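You operate a simulated robot arm through the tools that you are given. There is no shell and no other tool. Be economical: measure what you need, move in short steps, check, and stop when the job is done.

Carry out the task below with a simulated robot arm. There is one attempt and no reset: what you move stays moved.

JOB
Wipe up the oil, then try the pump: close the wheel, pump past 200 bar and open it fully.
Fine: use the orange cloth and put it back; the door stays closed; the plunger is back up at the end. What is to be rubbed or washed off counts as gone when no trace of it is left.

Only the result counts: the job must be done as asked and must still hold three seconds after the hand-in. Knocking over, shifting, dropping, spilling or breaking anything else fails it. Flat cloth is picked up by pressing the open fingertips on it (5 to 10 N) and closing them slowly along it; thin cloth reads only 2 to 8 mm in the jaws.

ROBOT AND FRAMES
A 6-joint arm with a four-finger gripper on a trunk, on a base that drives. Base frame: it is fixed to the floor where the robot stands at the start and does not move with it; the origin is under the middle of the robot, x ahead of it, y to its left, z up. Lengths are in mm, angles in degrees, forces in N, time in s.
Its first joint turns from -166.0 to 166.0 degrees. Places, roughly: bend press [700, -400, 1200]; oil stain [600, -900, 900]; pump lever [800, -700, 1100]; release wheel [800, -800, 1000]. Payload 3.67 kg.
Tool frame: the origin (TCP) lies between the finger pads and is the grasp point; the fingertips stand 28 mm ahead of it; z points along the fingers, y is the line along which they close. The gripper opens to 112 mm. The gripper's body begins 73 mm behind the TCP.
Orientation is that of the tool frame in the base frame, as a unit quaternion [w, x, y, z]. With the fingers straight down and closing along the base's y, the tool's x points along the base's -x, its y along +y and its z along -z.

CONTROLS
- The arm moves only by the tool move_arm. Its argument "deltas" is a list of rows, each a list of 7 numbers: the turn, a rotation vector about the tool's x, y, z in degrees, then the shift along the tool's x, y, z in mm, then the closure, from 0 (fully open) to 1 (shut). In form: [[rx, ry, rz, x, y, z, jaw], ...]. A call has 1 to 10 rows; each row is the pose to reach, as a shift and turn from the pose commanded when the call began, along the tool's axes at that moment. Each row takes 0.2 s and may step no farther than 50 mm and 8.6 degrees from the row before; otherwise, or with a gripper value out of range, the whole call is refused. Where a pose cannot be reached the arm comes as near as it can. A force on the tool above 90 N (or 10 N above the force at the start of the call, whichever is more), or a blocked arm, ends the call early, and 0.2 s more pass. The fingers move at their own pace and stop on an object; they squeeze with about 29 N. The grip force told is the motor's: it shows also when the fingers shut on nothing. Time passes only in rows, and 0.2 s behind the last, so rows that repeat a pose let the fingers close. The reply holds the time, the measured pose of the TCP, the force on the tool along the base axes, the opening and the grip force, in the units named above and with some noise, with the torque about the TCP (base axes, N m) and any sound that the robot's microphone picked up.
- Cameras (640 x 400 px; columns grow to the right, rows downward): "scene" is now at [78.1, 139.9, 1360.4]; the picture's right is [-0.80, -0.60, 0.00], its down [-0.15, 0.20, -0.97] and it looks along [0.58, -0.78, -0.25] (base axes); focal length 263 px, centre (320, 200). "wrist" rides on the gripper at [60, -18, -104] in the tool frame; the picture's right is [0.29, 0.96, 0.00], its down [-0.80, 0.24, -0.55] and it looks along [-0.53, 0.16, 0.83] (tool axes); focal length 234 px, centre (320, 200). There is no depth. A picture from a camera that has moved, and an enlarged one, comes with that camera's place and axes in the base frame and with its lens.
- capture(camera): a new picture of that camera. The clock stands still meanwhile.
- base_move(legs): drives the robot by 1 to 6 legs, each [ahead, left, turn to the left] in mm, mm and degrees, along the robot's own axes; the way and the turn of a leg run together, so that a leg with both is an arc; at most 1500 mm and 180 degrees a leg. The arm and the cameras ride along, it lands a little off, and it stops where it bumps. It gives what a move gives.
- turn_head(pan, tilt): turns the head with the scene camera to pan (to the left, within 143 degrees either way) and tilt (down, from -29 to 69), counted from straight ahead of the robot. It gives what a move gives.
- close_up(camera, box): a new picture of the part [left, top, right, bottom] of that camera's present view, enlarged. The clock stands still meanwhile.
- job_done(): hands the job in; it is judged then, once.

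Work in short steps. Places have to be worked out from the pictures, the camera data and where the tool is seen: move nearer, look again, correct. Check each grasp and each placing, and mend what went wrong. You have 120 turns and 78 pictures in all, those below and enlarged ones among them. Open the gripper and draw the arm clear of the work before you hand the job in, unless the task says otherwise; then end with one line.

The tools are called after "Call:" as a command line: name --pt "numbers of a row" for each row, then --argument value for the rest, lists and objects as JSON in quotes. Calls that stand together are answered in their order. move_arm: Moves the arm, as the interface text tells. Its arguments: {"type":"object","properties":{"deltas":{"type":"array","items":{"type":"array","items":{"type":"number"}}}},"required":["deltas"]} The other tools are called the same way: base_move (legs) drives the base; turn_head (pan, tilt) turns the head that bears the scene camera; capture (camera) takes a picture; close_up (camera, box) takes an enlarged picture of a part of a camera's view; job_done () hands the job in.

At the start:

```text
clock: 0.0
eef_pos: [267.2, -470.2, 1381.6]
tcp_rot: [0.0, 0.001, 1.0, 0.0]
ft_force: [0.7, -0.1, -0.2]
ft_torque: [0.04, 0.01, 0.01]
gripper_width: 112.3
gripper_force: 0.1
robot x, y, heading: [-0.5, -0.3, 0.0]
head pan, tilt: [-53.2, 14.6]
```

scene: 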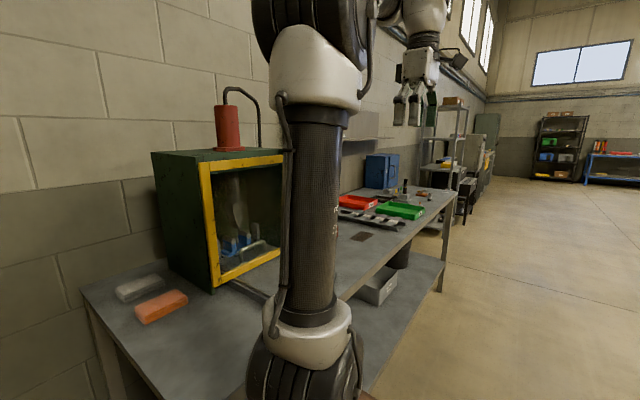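
wrist: 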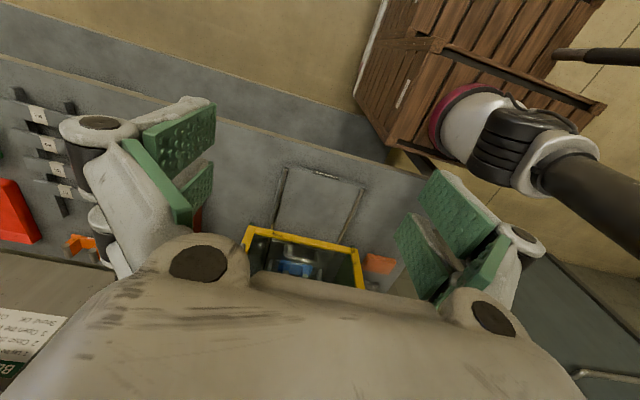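

The arm blocks much of the view, so I'll pan the head to see the bench.

Call:
turn_head --pan -35 --tilt 20

Call:
capture --camera "scene"

Call:
turn_head --pan -75 --tilt 20

Call:
capture --camera "scene"

```text
clock: 0.8
eef_pos: [267.3, -468.2, 1380.4]
tcp_rot: [0.0, 0.0, 1.0, -0.001]
ft_force: [0.7, -0.2, -0.1]
ft_torque: [-0.01, -0.01, -0.02]
gripper_width: 112.0
gripper_force: 0.0
robot x, y, heading: [0.5, -1.8, -0.0]
head pan, tilt: [-35.0, 20.0]
```

```text
75 pictures are left
camera scene: at [98.4, 161.2, 1351.6], right [-0.57, -0.82, 0.0], down [-0.28, 0.2, -0.94], along [0.77, -0.54, -0.34], focal length 263 px, centre (320, 200)
```

scene: 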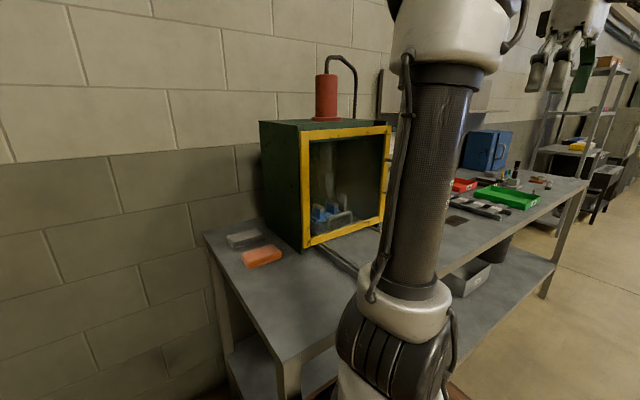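

```text
clock: 1.9
eef_pos: [267.7, -469.6, 1380.3]
tcp_rot: [0.0, 0.0, 1.0, 0.0]
ft_force: [0.7, -0.2, 0.8]
ft_torque: [0.02, 0.0, 0.0]
gripper_width: 112.1
gripper_force: 0.0
robot x, y, heading: [-2.6, 2.1, 0.1]
head pan, tilt: [-75.0, 20.0]
```

```text
74 pictures are left
camera scene: at [46.4, 124.8, 1351.6], right [-0.97, -0.26, 0.0], down [-0.09, 0.33, -0.94], along [0.24, -0.91, -0.34], focal length 263 px, centre (320, 200)
```

scene: 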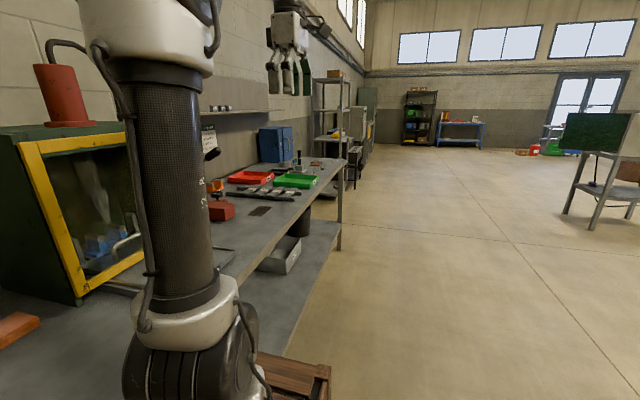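

Bench top is about z≈900, front edge x≈420; the cloth is near (795,-100) and the stain near (590,-870). Standing at y≈-450 should reach everything, so I drive right and look.

Call:
base_move --legs '[[0, -450, 0]]'

Call:
turn_head --pan -35 --tilt 22

Call:
capture --camera "scene"

Call:
capture --camera "wrist"

```text
clock: 4.6
eef_pos: [268.0, -921.9, 1380.0]
tcp_rot: [0.0, 0.0, 1.0, 0.0]
ft_force: [0.3, 0.2, 1.0]
ft_torque: [0.01, -0.01, 0.0]
gripper_width: 112.0
gripper_force: 0.1
robot x, y, heading: [1.1, -454.4, 0.1]
head pan, tilt: [-75.0, 20.0]
```

```text
clock: 5.7
eef_pos: [266.8, -921.9, 1381.3]
tcp_rot: [0.001, 0.0, 1.0, 0.0]
ft_force: [-0.5, 0.5, -0.3]
ft_torque: [0.0, 0.0, 0.0]
gripper_width: 112.0
gripper_force: 0.1
robot x, y, heading: [-0.6, -455.5, -0.2]
head pan, tilt: [-35.0, 22.0]
```

```text
73 pictures are left
camera scene: at [98.2, -290.7, 1348.4], right [-0.57, -0.82, 0.0], down [-0.31, 0.22, -0.93], along [0.76, -0.53, -0.37], focal length 263 px, centre (320, 200)
```

scene: 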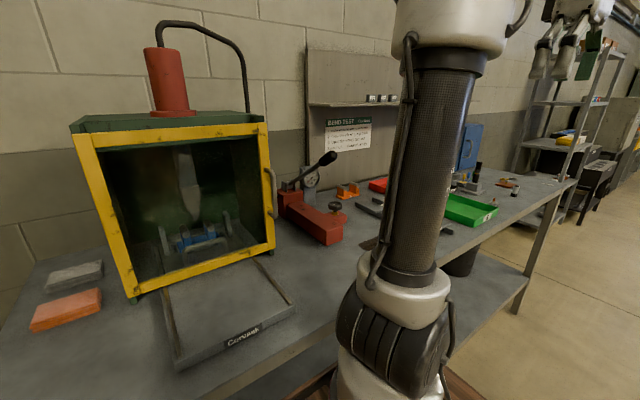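

```text
72 pictures are left
camera wrist: at [207.1, -940.7, 1484.2], right [-0.29, 0.96, 0.0], down [0.8, 0.24, 0.55], along [0.53, 0.16, -0.83], focal length 234 px, centre (320, 200)
```

wrist: 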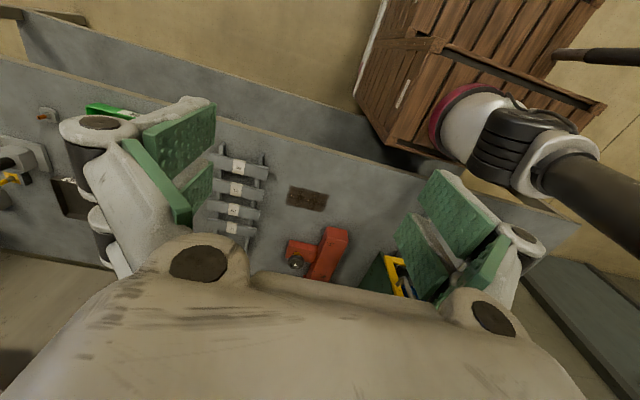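

I see the pump, gauge and placard. I'll enlarge the pump/placard and the cloth areas.

Call:
close_up --camera "scene" --box '[260, 100, 400, 260]'

Call:
close_up --camera "scene" --box '[10, 240, 150, 350]'

Call:
close_up --camera "wrist" --box '[200, 130, 420, 300]'

```text
2.50 times, centred on (330, 180) of scene
camera zoom: at [98.2, -290.7, 1348.4], right [-0.57, -0.82, 0.0], down [-0.31, 0.22, -0.93], along [0.76, -0.53, -0.37], focal length 658 px, centre (295, 250)
```

zoom: 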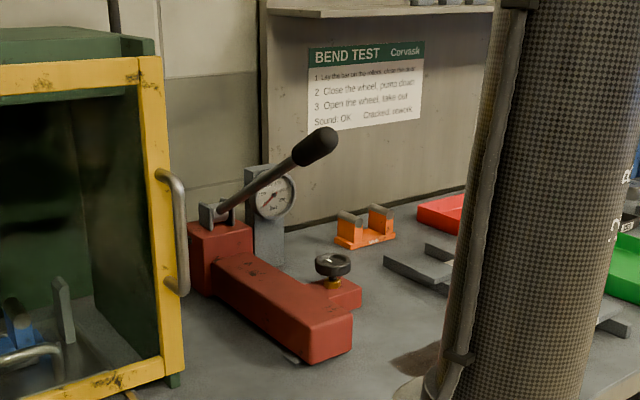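

```text
3.64 times, centred on (80, 295) of scene
camera zoom: at [98.2, -290.7, 1348.4], right [-0.57, -0.82, 0.0], down [-0.31, 0.22, -0.93], along [0.76, -0.53, -0.37], focal length 957 px, centre (1193, -146)
```

zoom: 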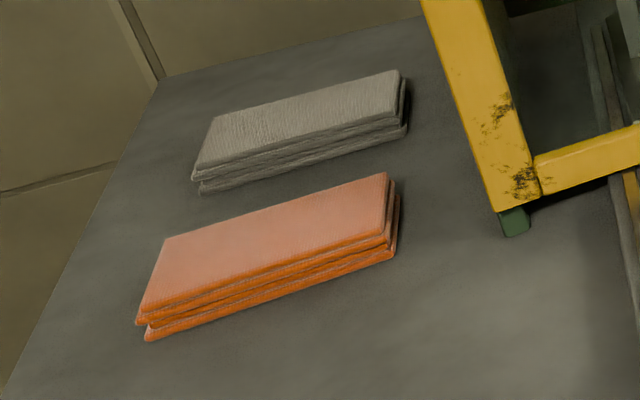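

```text
2.35 times, centred on (310, 215) of wrist
camera zoom: at [207.1, -940.7, 1484.2], right [-0.29, 0.96, 0.0], down [0.8, 0.24, 0.55], along [0.53, 0.16, -0.83], focal length 551 px, centre (344, 165)
```

zoom: 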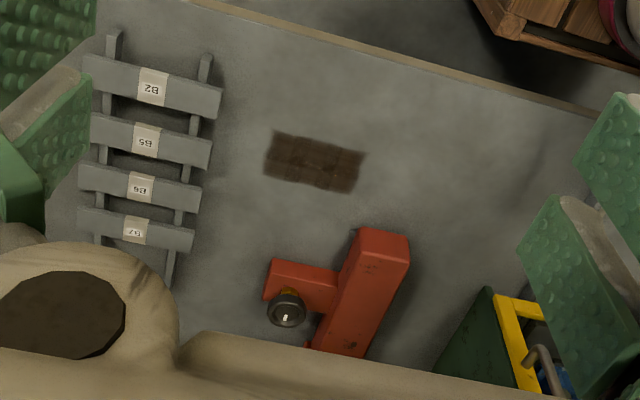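

The folded orange cloth spans about x 748–808, y −147…−37, about 20 mm thick; the grey one starts at x≈895. The box corner is close, so I'll drive back left to pick it up straight ahead.

Call:
base_move --legs '[[0, 360, 0]]'

Call:
move_arm --pt "0 0 0 -40 27 0 0" --pt "0 0 0 -80 54 0 0" --pt "0 0 0 -120 81 0 0" --pt "0 0 0 -160 108 0 0" --pt "0 0 0 -200 140 0 0" --pt "0 0 0 -220 185 0 0" --pt "0 0 0 -240 230 0 0" --pt "0 0 0 -260 275 0 0" --pt "0 0 0 -280 320 0 0" --pt "0 0 0 -300 365 0 0"

```text
clock: 8.0
eef_pos: [267.0, -562.7, 1380.6]
tcp_rot: [0.0, -0.001, 1.0, 0.0]
ft_force: [-0.1, 0.2, 0.0]
ft_torque: [-0.01, 0.01, -0.02]
gripper_width: 111.9
gripper_force: 0.0
robot x, y, heading: [2.3, -92.6, 0.1]
head pan, tilt: [-35.0, 22.0]
```

```text
refused: row 5 steps farther than a row can; nothing moved
```

Row 5 was slightly too long (51.2 mm), so I resend with smaller steps.

Call:
move_arm --pt "0 0 0 -40 27 0 0" --pt "0 0 0 -80 54 0 0" --pt "0 0 0 -120 81 0 0" --pt "0 0 0 -160 108 0 0" --pt "0 0 0 -200 135 0 0" --pt "0 0 0 -220 180 0 0" --pt "0 0 0 -240 225 0 0" --pt "0 0 0 -260 270 0 0" --pt "0 0 0 -280 315 0 0" --pt "0 0 0 -300 360 0 0"

Call:
move_arm --pt "0 0 8.5 -22 10 0 0" --pt "0 0 17 -44 20 0 0" --pt "0 0 25.5 -66 30 0 0" --pt "0 0 34 -88 40 0 0" --pt "0 0 42.5 -110 50 0 0" --pt "0 0 51 -132 60 0 0" --pt "0 0 59.5 -154 70 0 0" --pt "0 0 68 -176 80 0 0" --pt "0 0 76.5 -190 90 0 0" --pt "0 0 85 -205 100 0 0"

Call:
capture --camera "wrist"

```text
clock: 10.2
eef_pos: [564.9, -200.0, 1380.2]
tcp_rot: [0.001, 0.0, 1.0, 0.0]
ft_force: [-1.0, -0.6, -0.3]
ft_torque: [0.05, -0.04, 0.01]
gripper_width: 112.1
gripper_force: 0.0
robot x, y, heading: [2.5, -92.7, 0.1]
head pan, tilt: [-35.0, 22.0]
```

```text
clock: 12.4
eef_pos: [772.5, -102.8, 1381.6]
tcp_rot: [0.0, 0.676, 0.737, 0.001]
ft_force: [-1.3, -0.1, 1.1]
ft_torque: [0.0, -0.08, 0.01]
gripper_width: 112.1
gripper_force: 0.0
robot x, y, heading: [-1.7, -92.8, 0.3]
head pan, tilt: [-35.0, 22.0]
```

```text
68 pictures are left
camera wrist: at [749.0, -45.2, 1485.3], right [0.93, 0.37, 0.0], down [0.31, -0.77, 0.55], along [0.21, -0.51, -0.83], focal length 234 px, centre (320, 200)
```

wrist: 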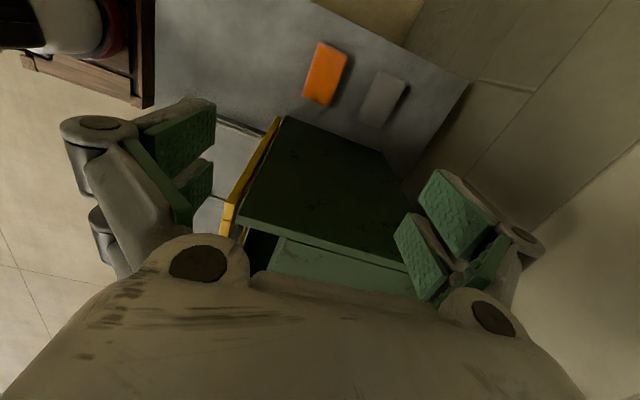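

Both views put the cloth at about (780,−91). I descend above it, finishing the 5° yaw, to z≈985.

Call:
move_arm --pt "0 0 5 10 6 40 0" --pt "0 0 5 10 6 85 0" --pt "0 0 5 10 6 130 0" --pt "0 0 5 10 6 175 0" --pt "0 0 5 10 6 220 0" --pt "0 0 5 10 6 265 0" --pt "0 0 5 10 6 310 0" --pt "0 0 5 10 6 350 0" --pt "0 0 5 10 6 380 0" --pt "0 0 5 10 6 395 0"

Call:
turn_head --pan -25 --tilt 30

Call:
capture --camera "scene"

Call:
capture --camera "wrist"

```text
clock: 14.6
eef_pos: [776.8, -91.9, 987.2]
tcp_rot: [0.001, 0.707, 0.707, 0.0]
ft_force: [-0.4, -1.0, -0.5]
ft_torque: [0.03, -0.03, 0.0]
gripper_width: 111.9
gripper_force: 0.0
robot x, y, heading: [-0.8, -89.1, 0.1]
head pan, tilt: [-35.0, 22.0]
```

```text
clock: 15.3
eef_pos: [778.0, -92.1, 986.3]
tcp_rot: [0.0, 0.706, 0.708, -0.001]
ft_force: [-0.6, 0.0, 0.2]
ft_torque: [0.0, -0.02, 0.01]
gripper_width: 112.0
gripper_force: 0.1
robot x, y, heading: [-1.2, -91.3, 0.1]
head pan, tilt: [-25.0, 30.0]
```

```text
67 pictures are left
camera scene: at [103.7, 83.3, 1335.6], right [-0.42, -0.91, 0.0], down [-0.45, 0.21, -0.87], along [0.79, -0.37, -0.5], focal length 263 px, centre (320, 200)
```

scene: 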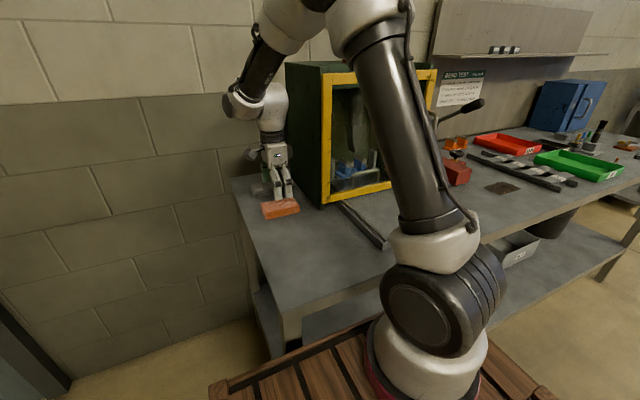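

```text
66 pictures are left
camera wrist: at [759.4, -32.7, 1090.3], right [0.96, 0.29, 0.0], down [0.24, -0.8, 0.55], along [0.16, -0.53, -0.83], focal length 234 px, centre (320, 200)
```

wrist: 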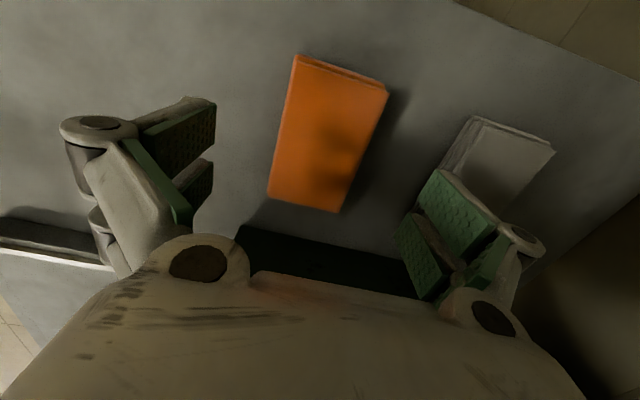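

Cloth is centred between the fingers. I descend slowly about 50 mm.

Call:
move_arm --pt "0 0 0 3 2 20 0" --pt "0 0 0 3 2 35 0" --pt "0 0 0 3 2 45 0" --pt "0 0 0 3 2 52 0"

```text
clock: 16.3
eef_pos: [779.0, -88.2, 934.0]
tcp_rot: [-0.001, 0.706, 0.708, 0.0]
ft_force: [0.2, 0.6, -0.3]
ft_torque: [0.01, -0.04, -0.03]
gripper_width: 112.2
gripper_force: 0.0
robot x, y, heading: [2.6, -89.1, -0.1]
head pan, tilt: [-25.0, 30.0]
```

No contact yet; I feel for the bench top a few millimetres lower.

Call:
move_arm --pt "0 0 0 0 0 3 0" --pt "0 0 0 0 0 5 0" --pt "0 0 0 0 0 7 0"

```text
clock: 17.1
eef_pos: [778.5, -87.7, 926.5]
tcp_rot: [0.0, 0.707, 0.708, 0.0]
ft_force: [0.1, 0.1, 0.8]
ft_torque: [-0.04, -0.01, 0.0]
gripper_width: 112.0
gripper_force: 0.1
robot x, y, heading: [3.6, -94.8, 0.0]
head pan, tilt: [-25.0, 30.0]
```

Still free; now I close the jaws on the folded cloth.

Call:
move_arm --pt "0 0 0 0 0 0 0.3" --pt "0 0 0 0 0 0 0.5" --pt "0 0 0 0 0 0 0.7" --pt "0 0 0 0 0 0 1" --pt "0 0 0 0 0 0 1"

Call:
capture --camera "wrist"

```text
clock: 18.3
eef_pos: [779.3, -86.1, 927.3]
tcp_rot: [0.0, 0.706, 0.708, 0.0]
ft_force: [0.4, -0.2, 2.6]
ft_torque: [0.03, -0.14, -0.03]
gripper_width: 67.1
gripper_force: 28.9
robot x, y, heading: [-0.4, -94.9, 0.0]
head pan, tilt: [-25.0, 30.0]
```

```text
65 pictures are left
camera wrist: at [760.9, -29.1, 1030.3], right [0.96, 0.29, 0.0], down [0.24, -0.8, 0.55], along [0.16, -0.53, -0.83], focal length 234 px, centre (320, 200)
```

wrist: 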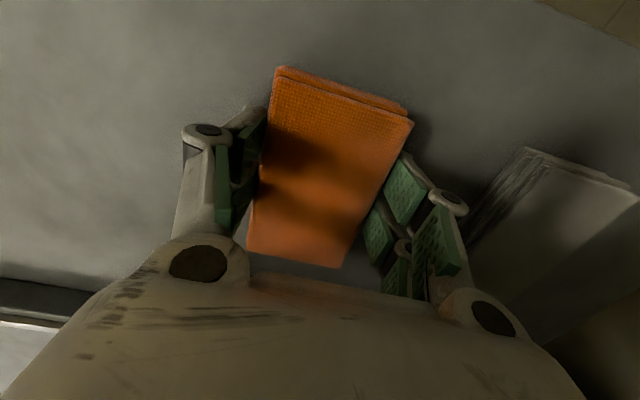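

Held at 67 mm. For wiping, I want fingertips above the cloth's underside, so I open slightly and feel for the bench height.

Call:
move_arm --pt "0 0 0 0 0 0 0.25" --pt "0 0 0 0 0 0 0.25" --pt "0 0 0 0 0 1 0.25" --pt "0 0 0 0 0 2 0.25" --pt "0 0 0 0 0 3 0.25"

Call:
move_arm --pt "0 0 0 0 0 1 0.25" --pt "0 0 0 0 0 2 0.25" --pt "0 0 0 0 0 3 0.25"

```text
clock: 19.5
eef_pos: [778.3, -88.5, 924.3]
tcp_rot: [0.001, 0.707, 0.707, 0.0]
ft_force: [-1.0, -0.3, 0.4]
ft_torque: [-0.03, -0.01, 0.02]
gripper_width: 84.0
gripper_force: 0.0
robot x, y, heading: [1.6, -91.5, 0.0]
head pan, tilt: [-25.0, 30.0]
```

```text
clock: 20.3
eef_pos: [779.5, -87.8, 920.5]
tcp_rot: [0.0, 0.707, 0.707, 0.0]
ft_force: [0.3, -0.2, -0.7]
ft_torque: [-0.02, 0.02, -0.03]
gripper_width: 84.2
gripper_force: 0.0
robot x, y, heading: [-1.5, -93.0, 0.1]
head pan, tilt: [-25.0, 30.0]
```

Tips at 892 and still free; continue down.

Call:
move_arm --pt "0 0 0 0 0 2 0.25" --pt "0 0 0 0 0 3 0.25" --pt "0 0 0 0 0 4 0.25" --pt "0 0 0 0 0 5 0.25" --pt "0 0 0 0 0 6 0.25"

```text
clock: 21.5
eef_pos: [780.6, -87.8, 915.1]
tcp_rot: [0.001, 0.707, 0.707, 0.001]
ft_force: [-0.9, -4.2, 41.9]
ft_torque: [0.03, -0.03, 0.41]
gripper_width: 95.5
gripper_force: 17.2
robot x, y, heading: [1.2, -96.0, 0.1]
head pan, tilt: [-25.0, 30.0]
```

Bench top is at about z≈888. I lift ~11 mm so the tips sit ~10 mm above it and grip.

Call:
move_arm --pt "0 0 0 0 0 -6 0.25" --pt "0 0 0 0 0 -11 0.25" --pt "0 0 0 0 0 -11 0.6" --pt "0 0 0 0 0 -11 1" --pt "0 0 0 0 0 -11 1" --pt "0 0 0 0 0 -11 1"

Call:
move_arm --pt "0 0 0 0 0 -20 1" --pt "0 0 0 0 0 -60 1" --pt "0 0 0 0 0 -100 1"

Call:
capture --camera "wrist"

Call:
close_up --camera "scene" --box '[190, 90, 350, 230]'

```text
clock: 22.9
eef_pos: [779.3, -87.4, 926.6]
tcp_rot: [0.0, 0.707, 0.708, 0.0]
ft_force: [0.5, 0.2, 0.2]
ft_torque: [0.03, 0.0, -0.03]
gripper_width: 67.0
gripper_force: 28.9
robot x, y, heading: [2.7, -92.3, 0.2]
head pan, tilt: [-25.0, 30.0]
```

```text
clock: 23.7
eef_pos: [779.7, -88.1, 1025.6]
tcp_rot: [0.0, 0.707, 0.707, 0.0]
ft_force: [0.5, 0.0, -0.4]
ft_torque: [0.0, 0.02, 0.03]
gripper_width: 67.2
gripper_force: 29.2
robot x, y, heading: [-1.2, -91.9, -0.1]
head pan, tilt: [-25.0, 30.0]
```

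```text
64 pictures are left
camera wrist: at [761.3, -28.5, 1129.3], right [0.96, 0.29, 0.0], down [0.24, -0.8, 0.55], along [0.16, -0.53, -0.83], focal length 234 px, centre (320, 200)
```

wrist: 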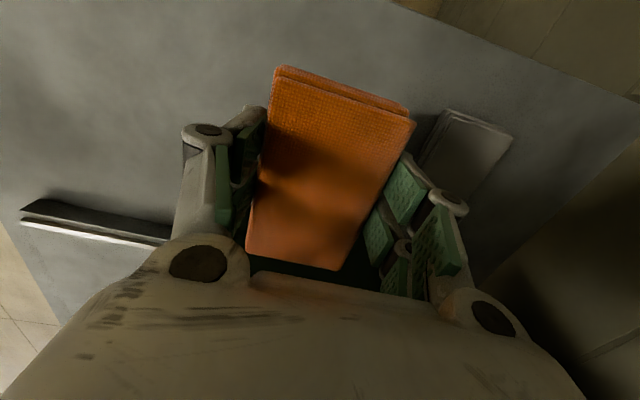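

```text
2.86 times, centred on (270, 160) of scene
camera zoom: at [104.0, 83.4, 1335.5], right [-0.42, -0.91, 0.0], down [-0.45, 0.21, -0.87], along [0.79, -0.36, -0.5], focal length 752 px, centre (463, 314)
```

zoom: 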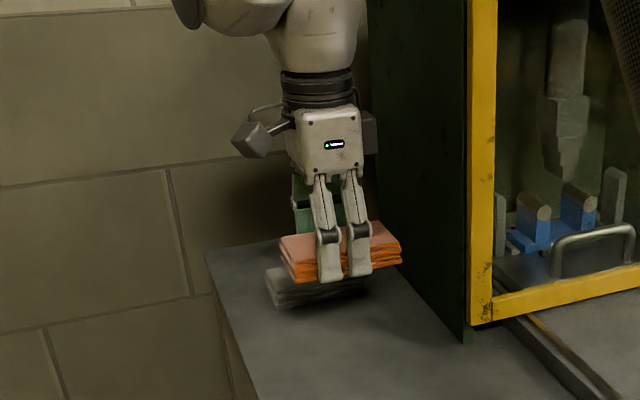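

Cloth held flat, its underside about 38 mm below the TCP. I record the original spot: TCP (779,−88,926.6). Lift and retract before driving to the stain, which I place at x 564–626, y −925…−800.

Call:
move_arm --pt "0 0 0 0 0 -45 1" --pt "0 0 0 0 0 -90 1" --pt "0 0 0 0 0 -135 1" --pt "0 0 0 0 -30 -170 1" --pt "0 0 0 0 -75 -190 1" --pt "0 0 0 0 -120 -205 1" --pt "0 0 0 0 -165 -220 1" --pt "0 0 0 0 -205 -230 1"

Call:
base_move --legs '[[-60, 0, 0], [0, -810, 0]]'

Call:
turn_head --pan -5 --tilt 35

Call:
capture --camera "scene"

Call:
capture --camera "wrist"

```text
clock: 25.5
eef_pos: [572.4, -90.3, 1253.0]
tcp_rot: [0.0, 0.706, 0.708, -0.001]
ft_force: [0.8, 0.3, -2.0]
ft_torque: [-0.05, 0.05, -0.01]
gripper_width: 67.1
gripper_force: 29.1
robot x, y, heading: [-2.8, -92.2, 0.0]
head pan, tilt: [-25.0, 30.0]
```

```text
clock: 30.4
eef_pos: [508.4, -904.4, 1253.4]
tcp_rot: [0.001, 0.712, 0.702, -0.001]
ft_force: [-0.6, -1.2, -0.8]
ft_torque: [0.02, 0.03, -0.03]
gripper_width: 67.4
gripper_force: 28.7
robot x, y, heading: [-65.2, -896.7, -0.7]
head pan, tilt: [-25.0, 30.0]
```

```text
clock: 31.2
eef_pos: [508.5, -903.4, 1253.2]
tcp_rot: [0.0, 0.712, 0.702, 0.0]
ft_force: [-0.6, 0.8, -0.8]
ft_torque: [-0.01, 0.02, 0.01]
gripper_width: 67.1
gripper_force: 29.0
robot x, y, heading: [-71.9, -898.0, -0.8]
head pan, tilt: [-5.0, 35.0]
```

```text
62 pictures are left
camera scene: at [47.5, -693.7, 1327.8], right [-0.1, -0.99, 0.0], down [-0.57, 0.06, -0.82], along [0.81, -0.08, -0.57], focal length 263 px, centre (320, 200)
```

scene: 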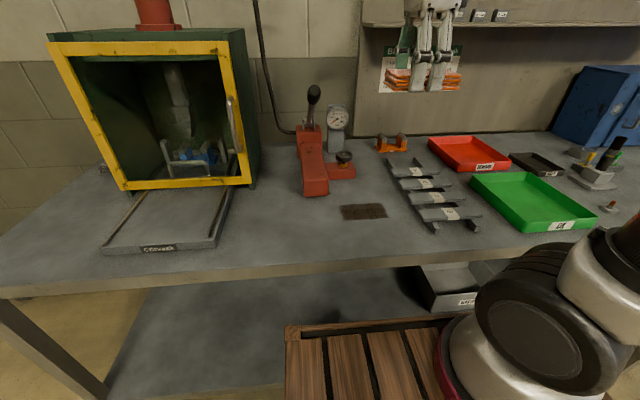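

```text
61 pictures are left
camera wrist: at [491.1, -844.9, 1356.8], right [0.96, 0.28, 0.0], down [0.23, -0.8, 0.55], along [0.15, -0.53, -0.83], focal length 234 px, centre (320, 200)
```

wrist: 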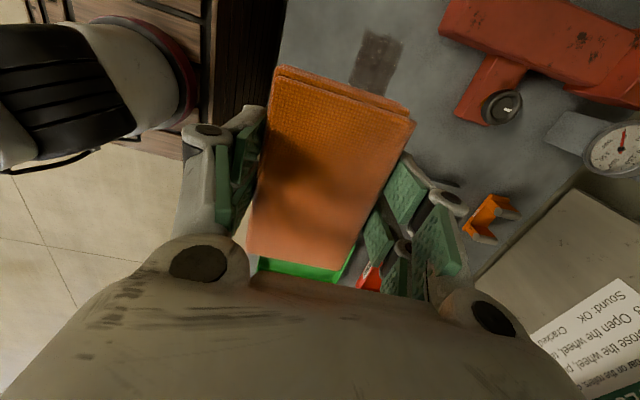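

Clear view: stain spans x 565–632, y −930…−803 (centre 600,−867); lever tip is at about (683,−741,1187), out of the way of the hand. I move over the stain and descend to ~20 mm above contact.

Call:
move_arm --pt "0 0 0 15 35 20 1" --pt "0 0 0 30 70 40 1" --pt "0 0 0 38 91 75 1" --pt "0 0 0 38 91 120 1" --pt "0 0 0 38 91 165 1" --pt "0 0 0 38 91 210 1" --pt "0 0 0 38 91 250 1" --pt "0 0 0 38 91 285 1" --pt "0 0 0 38 91 308 1" --pt "0 0 0 38 91 320 1"

Call:
move_arm --pt "0 0 0 0 0 3 1" --pt "0 0 0 0 0 6 1" --pt "0 0 0 0 0 8 1"

Call:
capture --camera "scene"

```text
clock: 33.4
eef_pos: [600.1, -865.3, 932.6]
tcp_rot: [0.0, 0.713, 0.701, -0.001]
ft_force: [-0.1, 0.7, -0.1]
ft_torque: [-0.01, -0.01, 0.03]
gripper_width: 66.8
gripper_force: 29.3
robot x, y, heading: [-68.4, -899.9, -0.9]
head pan, tilt: [-5.0, 35.0]
```

```text
clock: 34.2
eef_pos: [600.2, -866.9, 925.9]
tcp_rot: [0.0, 0.712, 0.702, 0.0]
ft_force: [0.0, -0.2, -0.1]
ft_torque: [-0.01, 0.03, 0.01]
gripper_width: 67.3
gripper_force: 29.2
robot x, y, heading: [-66.8, -896.9, -0.8]
head pan, tilt: [-5.0, 35.0]
```

```text
60 pictures are left
camera scene: at [47.5, -693.6, 1327.8], right [-0.1, -0.99, 0.0], down [-0.57, 0.06, -0.82], along [0.81, -0.08, -0.57], focal length 263 px, centre (320, 200)
```

scene: 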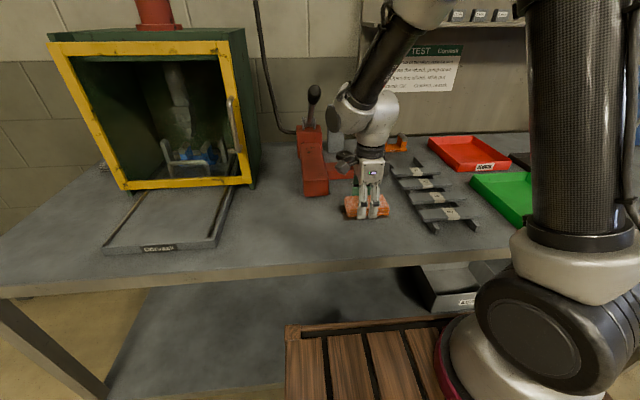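

Positioned over the stain; I press down in 1 mm steps for light contact.

Call:
move_arm --pt "0 0 0 0 0 1 1" --pt "0 0 0 0 0 2 1" --pt "0 0 0 0 0 3 1"

```text
clock: 35.0
eef_pos: [599.3, -865.7, 924.3]
tcp_rot: [0.001, 0.711, 0.703, 0.002]
ft_force: [-3.0, 3.1, 46.8]
ft_torque: [-0.23, 1.5, -0.09]
gripper_width: 67.5
gripper_force: 29.4
robot x, y, heading: [-63.4, -897.9, -0.6]
head pan, tilt: [-5.0, 35.0]
```

~47 N is more than needed; I back off ~1.5 mm and rub back and forth over the stain.

Call:
move_arm --pt "0 0 0 0 0 -1.5 1" --pt "0 0 0 14 0 -1.5 1" --pt "0 0 0 -18 0 -1.5 1" --pt "0 0 0 14 0 -1.5 1" --pt "0 0 0 -18 12 -1.5 1" --pt "0 0 0 14 12 -1.5 1" --pt "0 0 0 -18 12 -1.5 1" --pt "0 0 0 14 0 -1.5 1" --pt "0 0 0 -18 0 -1.5 1" --pt "0 0 0 0 0 -1.5 1"

Call:
move_arm --pt "0 0 0 14 -12 0 1" --pt "0 0 0 -18 -12 0 1" --pt "0 0 0 14 -20 0 1" --pt "0 0 0 -18 -20 0 1" --pt "0 0 0 14 -10 0 1" --pt "0 0 0 -18 0 0 1" --pt "0 0 0 14 12 0 1" --pt "0 0 0 -22 12 0 1" --pt "0 0 0 14 0 0 1" --pt "0 0 0 0 0 0 1"

```text
clock: 36.4
eef_pos: [612.7, -862.3, 923.5]
tcp_rot: [0.002, 0.71, 0.704, -0.002]
ft_force: [-8.5, 1.5, 23.8]
ft_torque: [0.52, 0.72, 0.06]
gripper_width: 67.6
gripper_force: 28.5
robot x, y, heading: [-64.2, -899.5, -0.8]
head pan, tilt: [-5.0, 35.0]
stopped in row 7: the force on the tool passed its limit at 93 N (the readings are from after the stop); the commanded pose is now the measured one
```

```text
clock: 37.6
eef_pos: [595.4, -871.1, 923.8]
tcp_rot: [0.002, 0.71, 0.704, -0.004]
ft_force: [-13.4, -10.3, 33.0]
ft_torque: [0.62, -0.78, 0.02]
gripper_width: 67.5
gripper_force: 28.6
robot x, y, heading: [-65.2, -895.8, -1.0]
head pan, tilt: [-5.0, 35.0]
stopped in row 5: the force on the tool passed its limit at 103 N (the readings are from after the stop); the commanded pose is now the measured one
```

The pressing is too strong and stops the strokes; I lift, move aside back/up a bit, and look at the stain.

Call:
move_arm --pt "0 0 0 0 0 -20 1" --pt "0 0 0 0 0 -60 1" --pt "0 0 0 0 -10 -105 1" --pt "0 0 0 -40 -20 -150 1" --pt "0 0 0 -85 -25 -160 1" --pt "0 0 0 -125 -30 -160 1"

Call:
close_up --camera "scene" --box '[280, 150, 440, 250]'

Call:
capture --camera "wrist"

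```text
refused: row 4 steps farther than a row can; nothing moved
```

```text
4.00 times, centred on (360, 200) of scene
camera zoom: at [45.6, -694.4, 1328.0], right [-0.1, -0.99, 0.0], down [-0.57, 0.06, -0.82], along [0.82, -0.08, -0.57], focal length 1052 px, centre (160, 200)
```

zoom: 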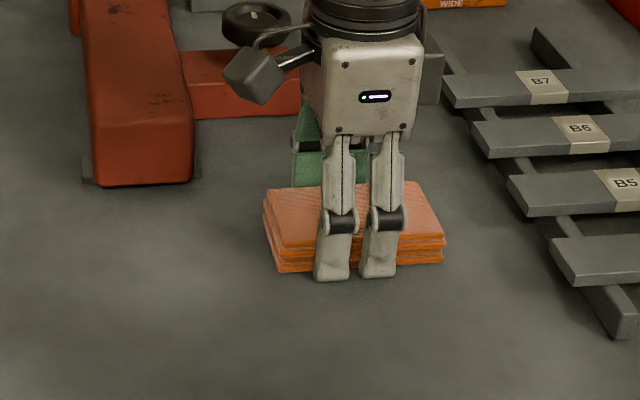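

```text
58 pictures are left
camera wrist: at [578.7, -811.0, 1027.1], right [0.96, 0.28, -0.01], down [0.23, -0.79, 0.56], along [0.15, -0.54, -0.83], focal length 234 px, centre (320, 200)
```

wrist: 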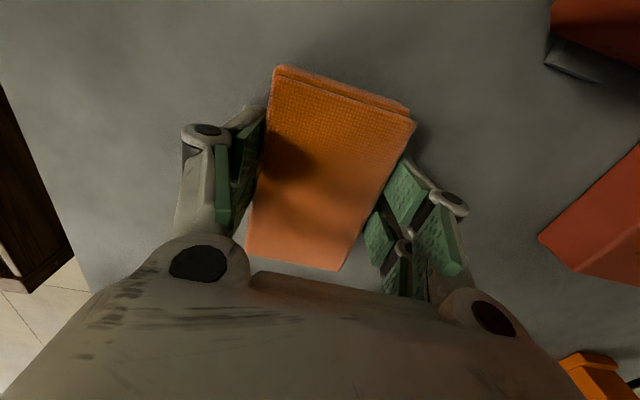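

Edges look clean so far; I lift in legal steps and look at the spot underneath.

Call:
move_arm --pt "0 0 0 0 0 -20 1" --pt "0 0 0 0 0 -60 1" --pt "0 0 0 0 0 -100 1" --pt "0 0 0 0 0 -145 1" --pt "0 0 0 0 -20 -185 1" --pt "0 0 0 0 -50 -215 1" --pt "0 0 0 0 -90 -225 1"

Call:
close_up --camera "scene" --box '[300, 170, 430, 250]'

Call:
capture --camera "wrist"

```text
clock: 39.2
eef_pos: [506.3, -865.6, 1146.7]
tcp_rot: [0.002, 0.71, 0.704, -0.007]
ft_force: [-0.4, 0.2, -0.7]
ft_torque: [-0.03, 0.06, 0.01]
gripper_width: 66.9
gripper_force: 28.8
robot x, y, heading: [-64.0, -899.4, -0.5]
head pan, tilt: [-5.0, 35.0]
```

```text
4.92 times, centred on (365, 210) of scene
camera zoom: at [47.7, -693.6, 1327.7], right [-0.1, -0.99, 0.0], down [-0.57, 0.06, -0.82], along [0.81, -0.08, -0.57], focal length 1295 px, centre (98, 151)
```

zoom: 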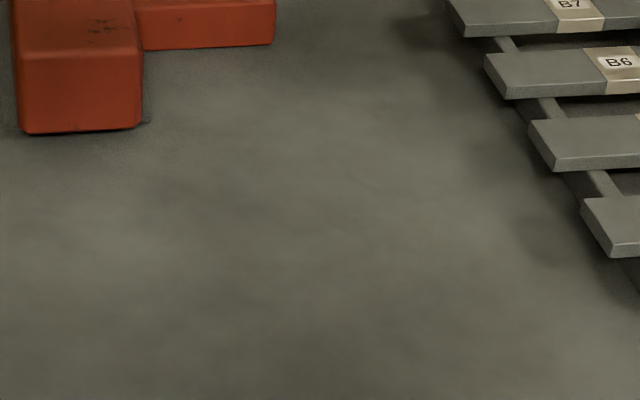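

```text
56 pictures are left
camera wrist: at [489.1, -805.6, 1250.5], right [0.96, 0.28, -0.01], down [0.24, -0.79, 0.56], along [0.15, -0.54, -0.83], focal length 234 px, centre (320, 200)
```

wrist: 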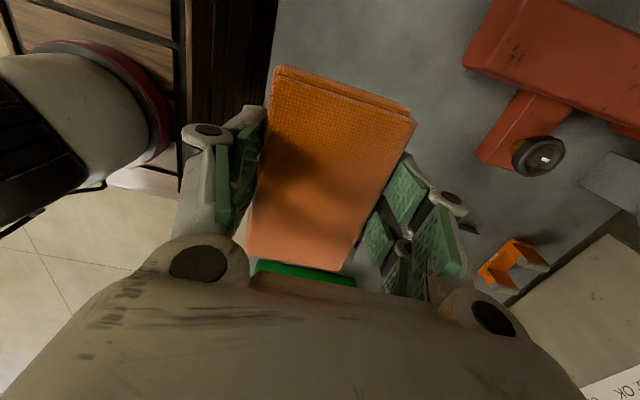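

The stain looks gone, but I'll do a gentler second pass to be sure. First level the tool (≈0.8° tilt) and return above the spot.

Call:
move_arm --pt "-0.4 0.7 -0.5 0 45 0 1" --pt "-0.4 0.7 -0.5 0 90 40 1" --pt "-0.4 0.7 -0.5 0 92 90 1" --pt "-0.4 0.7 -0.5 0 92 140 1" --pt "-0.4 0.7 -0.5 0 92 180 1" --pt "-0.4 0.7 -0.5 0 92 210 1"

```text
refused: row 2 steps farther than a row can; nothing moved
```

Steps a bit too long; resend.

Call:
move_arm --pt "-0.4 0.7 -0.5 0 45 10 1" --pt "-0.4 0.7 -0.5 0 85 35 1" --pt "-0.4 0.7 -0.5 0 92 80 1" --pt "-0.4 0.7 -0.5 0 92 125 1" --pt "-0.4 0.7 -0.5 0 92 170 1" --pt "-0.4 0.7 -0.5 0 92 210 1"

```text
clock: 40.6
eef_pos: [596.1, -868.2, 938.0]
tcp_rot: [0.001, 0.707, 0.707, 0.001]
ft_force: [-0.9, -0.2, -0.6]
ft_torque: [0.01, -0.02, 0.0]
gripper_width: 67.2
gripper_force: 29.0
robot x, y, heading: [-62.1, -902.8, -1.2]
head pan, tilt: [-5.0, 35.0]
```

Level again. Descend gently to contact.

Call:
move_arm --pt "0 0 0 0 0 8 1" --pt "0 0 0 0 0 12 1" --pt "0 0 0 0 0 13 1"

```text
clock: 41.4
eef_pos: [598.3, -870.6, 924.9]
tcp_rot: [0.0, 0.707, 0.707, 0.001]
ft_force: [1.4, 0.2, -0.2]
ft_torque: [-0.01, -0.02, 0.02]
gripper_width: 66.9
gripper_force: 28.9
robot x, y, heading: [-63.1, -898.6, -0.6]
head pan, tilt: [-5.0, 35.0]
```

Not touching yet; 1 mm more.

Call:
move_arm --pt "0 0 0 0 0 0.5 1" --pt "0 0 0 0 0 1 1"

```text
clock: 42.0
eef_pos: [597.7, -869.8, 924.0]
tcp_rot: [0.0, 0.707, 0.707, 0.0]
ft_force: [-1.3, -7.0, 14.0]
ft_torque: [-0.24, 0.65, 0.23]
gripper_width: 67.3
gripper_force: 29.4
robot x, y, heading: [-63.9, -900.2, -0.8]
head pan, tilt: [-5.0, 35.0]
```

14 N is a good wiping force; I rub in short strokes.

Call:
move_arm --pt "0 0 0 10 0 0 1" --pt "0 0 0 20 0 0 1" --pt "0 0 0 5 5 0 1" --pt "0 0 0 -12 8 0 1" --pt "0 0 0 5 10 0 1" --pt "0 0 0 20 10 0 1" --pt "0 0 0 5 10 0 1" --pt "0 0 0 -12 12 0 1" --pt "0 0 0 -5 0 0 1" --pt "0 0 0 0 0 0 1"

Call:
move_arm --pt "0 0 0 10 -6 0 1" --pt "0 0 0 20 -12 0 1" --pt "0 0 0 5 -14 0 1" --pt "0 0 0 -12 -14 0 1" --pt "0 0 0 5 -16 0 1" --pt "0 0 0 20 -18 0 1" --pt "0 0 0 5 -18 0 1" --pt "0 0 0 -12 -16 0 1" --pt "0 0 0 -5 -8 0 1" --pt "0 0 0 0 0 0 1"

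Call:
move_arm --pt "0 0 0 10 0 0 1" --pt "0 0 0 20 0 0 1" --pt "0 0 0 5 3 0 1" --pt "0 0 0 -12 3 0 1" --pt "0 0 0 5 3 0 1" --pt "0 0 0 20 -3 0 1" --pt "0 0 0 5 -3 0 1" --pt "0 0 0 -12 -3 0 1" --pt "0 0 0 -5 0 0 1" --pt "0 0 0 0 0 0 1"

```text
clock: 44.2
eef_pos: [597.8, -871.2, 923.0]
tcp_rot: [0.0, 0.708, 0.707, -0.001]
ft_force: [2.6, -16.8, 29.0]
ft_torque: [-0.51, 0.15, 0.19]
gripper_width: 67.2
gripper_force: 29.0
robot x, y, heading: [-68.9, -897.7, -0.7]
head pan, tilt: [-5.0, 35.0]
```

```text
clock: 46.4
eef_pos: [598.0, -872.3, 925.5]
tcp_rot: [0.001, 0.708, 0.707, 0.0]
ft_force: [-19.6, -14.0, 41.1]
ft_torque: [-0.31, 0.85, 0.07]
gripper_width: 67.6
gripper_force: 29.1
robot x, y, heading: [-67.7, -902.1, -0.8]
head pan, tilt: [-5.0, 35.0]
```

```text
clock: 48.6
eef_pos: [596.4, -874.1, 924.3]
tcp_rot: [0.0, 0.707, 0.707, 0.0]
ft_force: [-7.6, -37.5, 62.3]
ft_torque: [-0.89, 0.6, 0.27]
gripper_width: 67.5
gripper_force: 28.6
robot x, y, heading: [-66.4, -900.7, -0.9]
head pan, tilt: [-5.0, 35.0]
```

All strokes ran. Lift clear, retract, and inspect.

Call:
move_arm --pt "0 0 0 0 0 -10 1" --pt "0 0 0 0 0 -50 1" --pt "0 0 0 0 0 -95 1" --pt "0 0 0 0 0 -140 1" --pt "0 0 0 0 0 -185 1" --pt "0 0 0 0 0 -230 1" --pt "0 0 0 0 -20 -275 1" --pt "0 0 0 0 -50 -310 1" --pt "0 0 0 0 -90 -325 1"

Call:
close_up --camera "scene" --box '[280, 170, 440, 270]'

```text
clock: 50.6
eef_pos: [510.9, -871.7, 1248.9]
tcp_rot: [-0.001, 0.707, 0.707, 0.0]
ft_force: [1.5, 0.9, -0.6]
ft_torque: [0.01, 0.05, 0.02]
gripper_width: 67.2
gripper_force: 29.0
robot x, y, heading: [-71.1, -901.4, -0.8]
head pan, tilt: [-5.0, 35.0]
```

```text
4.00 times, centred on (360, 220) of scene
camera zoom: at [47.7, -693.7, 1327.7], right [-0.1, -0.99, 0.0], down [-0.57, 0.06, -0.82], along [0.81, -0.08, -0.57], focal length 1052 px, centre (160, 120)
```

zoom: 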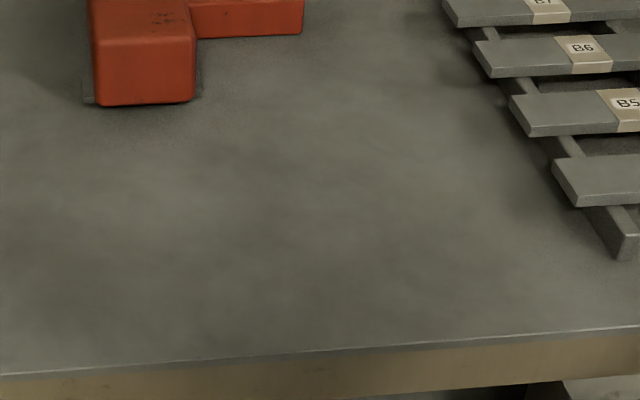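

Stain gone. Now drive back to return the cloth, correcting the heading.

Call:
base_move --legs '[[0, 0, 0.8], [0, 806, 0], [67, 0, 0]]'

```text
clock: 55.8
eef_pos: [572.6, -66.6, 1248.7]
tcp_rot: [0.0, 0.7, 0.714, 0.0]
ft_force: [0.7, 1.0, -1.4]
ft_torque: [-0.02, -0.01, -0.01]
gripper_width: 67.3
gripper_force: 29.1
robot x, y, heading: [-1.7, -106.3, 0.6]
head pan, tilt: [-5.0, 35.0]
```

I move above the original spot (779,−88) with a 1.1° yaw correction, down to z≈1000.

Call:
move_arm --pt "0 0 1.1 -25 40 0 1" --pt "0 0 1.1 -25 85 0 1" --pt "0 0 1.1 -25 130 0 1" --pt "0 0 1.1 -25 172 20 1" --pt "0 0 1.1 -25 206 50 1" --pt "0 0 1.1 -25 206 95 1" --pt "0 0 1.1 -25 206 140 1" --pt "0 0 1.1 -25 206 185 1" --pt "0 0 1.1 -25 206 230 1" --pt "0 0 1.1 -25 206 260 1"

Call:
capture --camera "wrist"

```text
clock: 58.0
eef_pos: [781.0, -88.9, 988.2]
tcp_rot: [0.0, 0.707, 0.707, 0.001]
ft_force: [-0.7, -0.7, 0.0]
ft_torque: [0.01, -0.07, 0.02]
gripper_width: 67.2
gripper_force: 28.8
robot x, y, heading: [-5.9, -108.0, 0.5]
head pan, tilt: [-5.0, 35.0]
```

```text
54 pictures are left
camera wrist: at [762.1, -29.9, 1092.2], right [0.96, 0.29, 0.0], down [0.24, -0.8, 0.55], along [0.16, -0.53, -0.83], focal length 234 px, centre (320, 200)
```

wrist: 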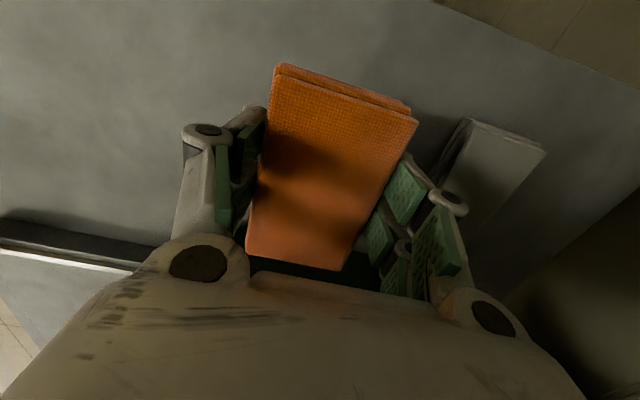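

Alignment with the grey cloth matches the original view. Lower to bench contact.

Call:
move_arm --pt "0 0 0 0 -2 25 1" --pt "0 0 0 0 -2 45 1" --pt "0 0 0 0 -2 57 1" --pt "0 0 0 0 -2 61 1" --pt "0 0 0 0 -2 62.5 1"

```text
clock: 59.1
eef_pos: [775.8, -87.1, 927.3]
tcp_rot: [0.0, 0.706, 0.708, 0.001]
ft_force: [-0.3, 0.7, -0.5]
ft_torque: [0.01, -0.01, 0.0]
gripper_width: 67.1
gripper_force: 28.1
robot x, y, heading: [2.6, -108.8, 0.4]
head pan, tilt: [-5.0, 35.0]
```

Call:
move_arm --pt "0 0 0 0 0 1 1" --pt "0 0 0 0 0 2 1"

```text
clock: 59.8
eef_pos: [777.0, -86.6, 923.3]
tcp_rot: [0.0, 0.706, 0.708, 0.001]
ft_force: [0.0, -0.5, -0.8]
ft_torque: [0.05, -0.01, 0.03]
gripper_width: 66.9
gripper_force: 29.6
robot x, y, heading: [-2.1, -104.9, 0.3]
head pan, tilt: [-5.0, 35.0]
```

No contact yet (the cloth crept up a little in the jaws while wiping); a bit more.

Call:
move_arm --pt "0 0 0 0 0 1 1" --pt "0 0 0 0 0 2 1"

```text
clock: 60.4
eef_pos: [778.4, -87.1, 924.5]
tcp_rot: [0.001, 0.706, 0.708, 0.002]
ft_force: [-1.6, 1.2, 21.3]
ft_torque: [-0.09, 0.98, -0.06]
gripper_width: 67.4
gripper_force: 29.1
robot x, y, heading: [-1.7, -108.9, 0.4]
head pan, tilt: [-5.0, 35.0]
```

Contact at 21 N. Release, then lift straight up.

Call:
move_arm --pt "0 0 0 0 0 -1 0.9" --pt "0 0 0 0 0 -1 0.3" --pt "0 0 0 0 0 -1 0.1" --pt "0 0 0 0 0 -1 0"

Call:
move_arm --pt "0 0 0 0 0 -20 0" --pt "0 0 0 0 0 -60 0" --pt "0 0 0 0 0 -105 0" --pt "0 0 0 0 0 -150 0" --pt "0 0 0 0 0 -200 0" --pt "0 0 0 0 0 -250 0" --pt "0 0 0 0 -40 -280 0" --pt "0 0 0 0 -85 -300 0" --pt "0 0 0 0 -130 -315 0" --pt "0 0 0 0 -175 -325 0"

Call:
turn_head --pan -15 --tilt 30

Call:
capture --camera "scene"

```text
clock: 61.4
eef_pos: [777.0, -88.7, 923.5]
tcp_rot: [0.0, 0.706, 0.708, 0.001]
ft_force: [0.1, -0.2, 0.4]
ft_torque: [-0.02, -0.01, -0.02]
gripper_width: 112.1
gripper_force: 0.1
robot x, y, heading: [-1.9, -103.9, 0.4]
head pan, tilt: [-5.0, 35.0]
```

```text
clock: 63.5
eef_pos: [601.6, -88.1, 1247.7]
tcp_rot: [0.0, 0.706, 0.708, 0.0]
ft_force: [0.4, 0.5, -0.7]
ft_torque: [-0.04, 0.09, -0.01]
gripper_width: 112.2
gripper_force: 0.1
robot x, y, heading: [1.6, -103.4, 0.2]
head pan, tilt: [-5.0, 35.0]
```

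```text
clock: 64.3
eef_pos: [600.8, -89.2, 1247.3]
tcp_rot: [0.0, 0.706, 0.708, 0.002]
ft_force: [0.3, -0.1, 0.0]
ft_torque: [0.0, 0.02, 0.0]
gripper_width: 111.9
gripper_force: 0.2
robot x, y, heading: [-2.8, -111.6, 0.5]
head pan, tilt: [-15.0, 30.0]
```

```text
53 pictures are left
camera scene: at [105.8, 85.4, 1335.5], right [-0.25, -0.97, 0.0], down [-0.48, 0.13, -0.87], along [0.84, -0.22, -0.5], focal length 263 px, centre (320, 200)
```

scene: 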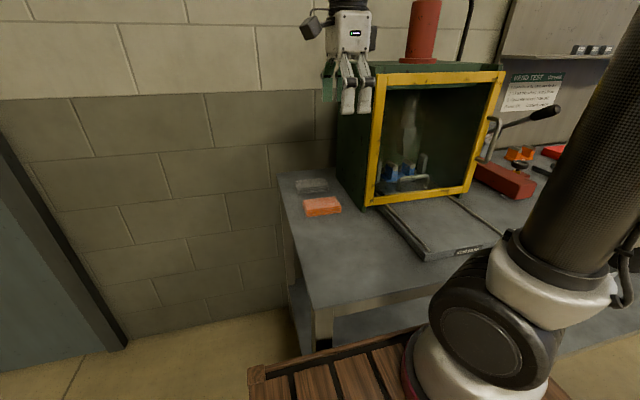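

Cloth is back in place. Retract a bit and drive to the pump, then look closely at wheel, lever and gauge.

Call:
move_arm --pt "0 0 0 0 -45 0 0" --pt "0 0 0 0 -85 0 0"

Call:
base_move --legs '[[-58, 0, -0.4], [0, -730, 0]]'

Call:
turn_head --pan -10 --tilt 25

Call:
capture --camera "scene"

Call:
capture --camera "wrist"

```text
clock: 64.9
eef_pos: [517.2, -87.2, 1248.7]
tcp_rot: [0.0, 0.707, 0.708, 0.001]
ft_force: [0.3, 1.0, -0.5]
ft_torque: [-0.05, 0.02, -0.01]
gripper_width: 112.0
gripper_force: 0.1
robot x, y, heading: [-1.8, -105.8, 0.6]
head pan, tilt: [-15.0, 30.0]
```

```text
clock: 69.4
eef_pos: [463.5, -811.4, 1249.7]
tcp_rot: [-0.001, 0.706, 0.709, 0.001]
ft_force: [0.7, -0.3, 0.2]
ft_torque: [0.0, 0.03, 0.01]
gripper_width: 112.1
gripper_force: 0.0
robot x, y, heading: [-57.4, -829.7, 0.5]
head pan, tilt: [-15.0, 30.0]
```

```text
clock: 70.0
eef_pos: [462.5, -811.7, 1249.1]
tcp_rot: [-0.001, 0.706, 0.708, 0.002]
ft_force: [0.1, 0.1, -0.1]
ft_torque: [0.01, -0.03, -0.02]
gripper_width: 111.9
gripper_force: 0.0
robot x, y, heading: [-54.4, -829.9, 0.8]
head pan, tilt: [-10.0, 25.0]
```

```text
52 pictures are left
camera scene: at [55.3, -632.0, 1343.5], right [-0.16, -0.99, 0.0], down [-0.42, 0.07, -0.91], along [0.89, -0.15, -0.42], focal length 263 px, centre (320, 200)
```

scene: 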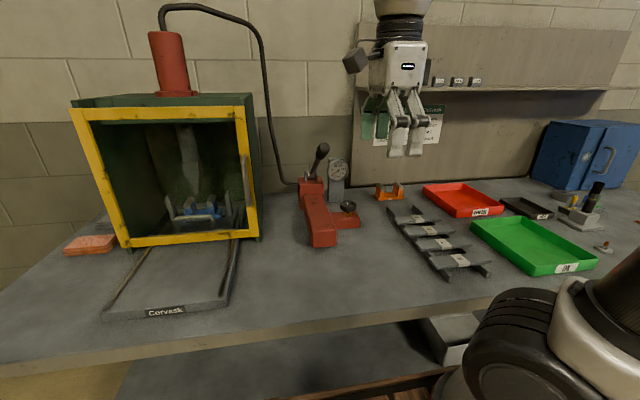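

```text
51 pictures are left
camera wrist: at [444.6, -752.9, 1352.5], right [0.96, 0.29, 0.0], down [0.24, -0.8, 0.55], along [0.16, -0.53, -0.83], focal length 234 px, centre (320, 200)
```

wrist: 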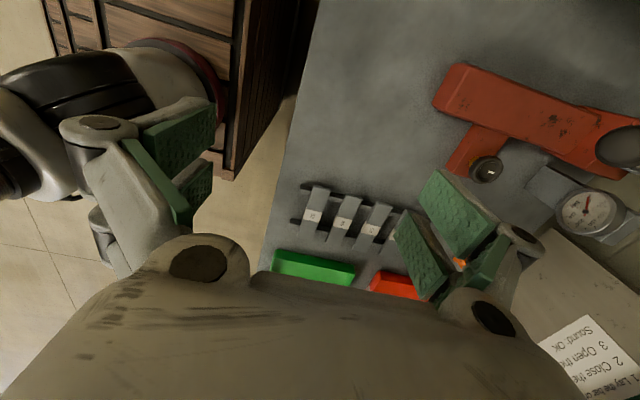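

Call:
close_up --camera "scene" --box '[285, 130, 385, 255]'

Call:
close_up --camera "wrist" --box '[420, 50, 640, 250]'

```text
3.20 times, centred on (335, 192) of scene
camera zoom: at [55.3, -632.0, 1343.5], right [-0.16, -0.99, 0.0], down [-0.42, 0.07, -0.91], along [0.89, -0.15, -0.42], focal length 842 px, centre (272, 224)
```

zoom: 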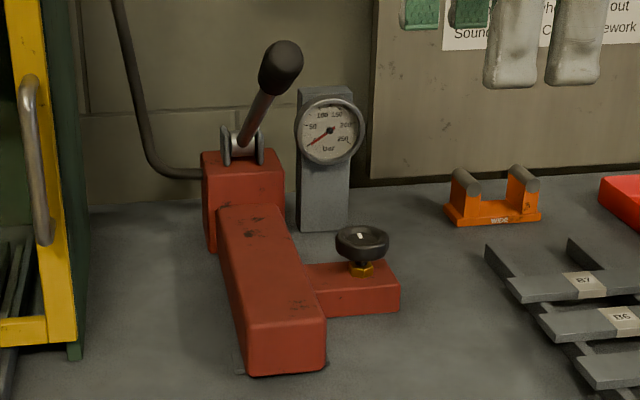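

```text
2.00 times, centred on (530, 150) of wrist
camera zoom: at [444.6, -752.9, 1352.5], right [0.96, 0.29, 0.0], down [0.24, -0.8, 0.55], along [0.16, -0.53, -0.83], focal length 468 px, centre (-100, 300)
```

zoom: 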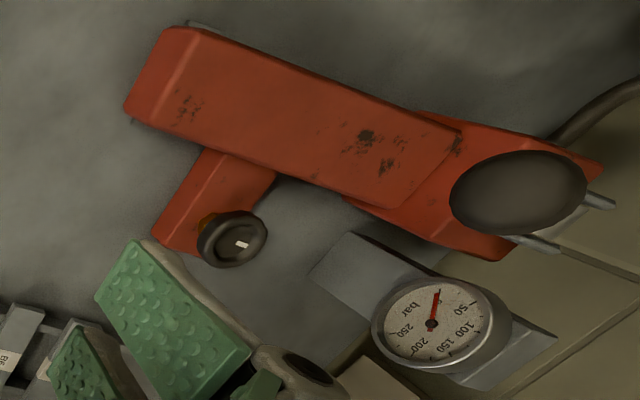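

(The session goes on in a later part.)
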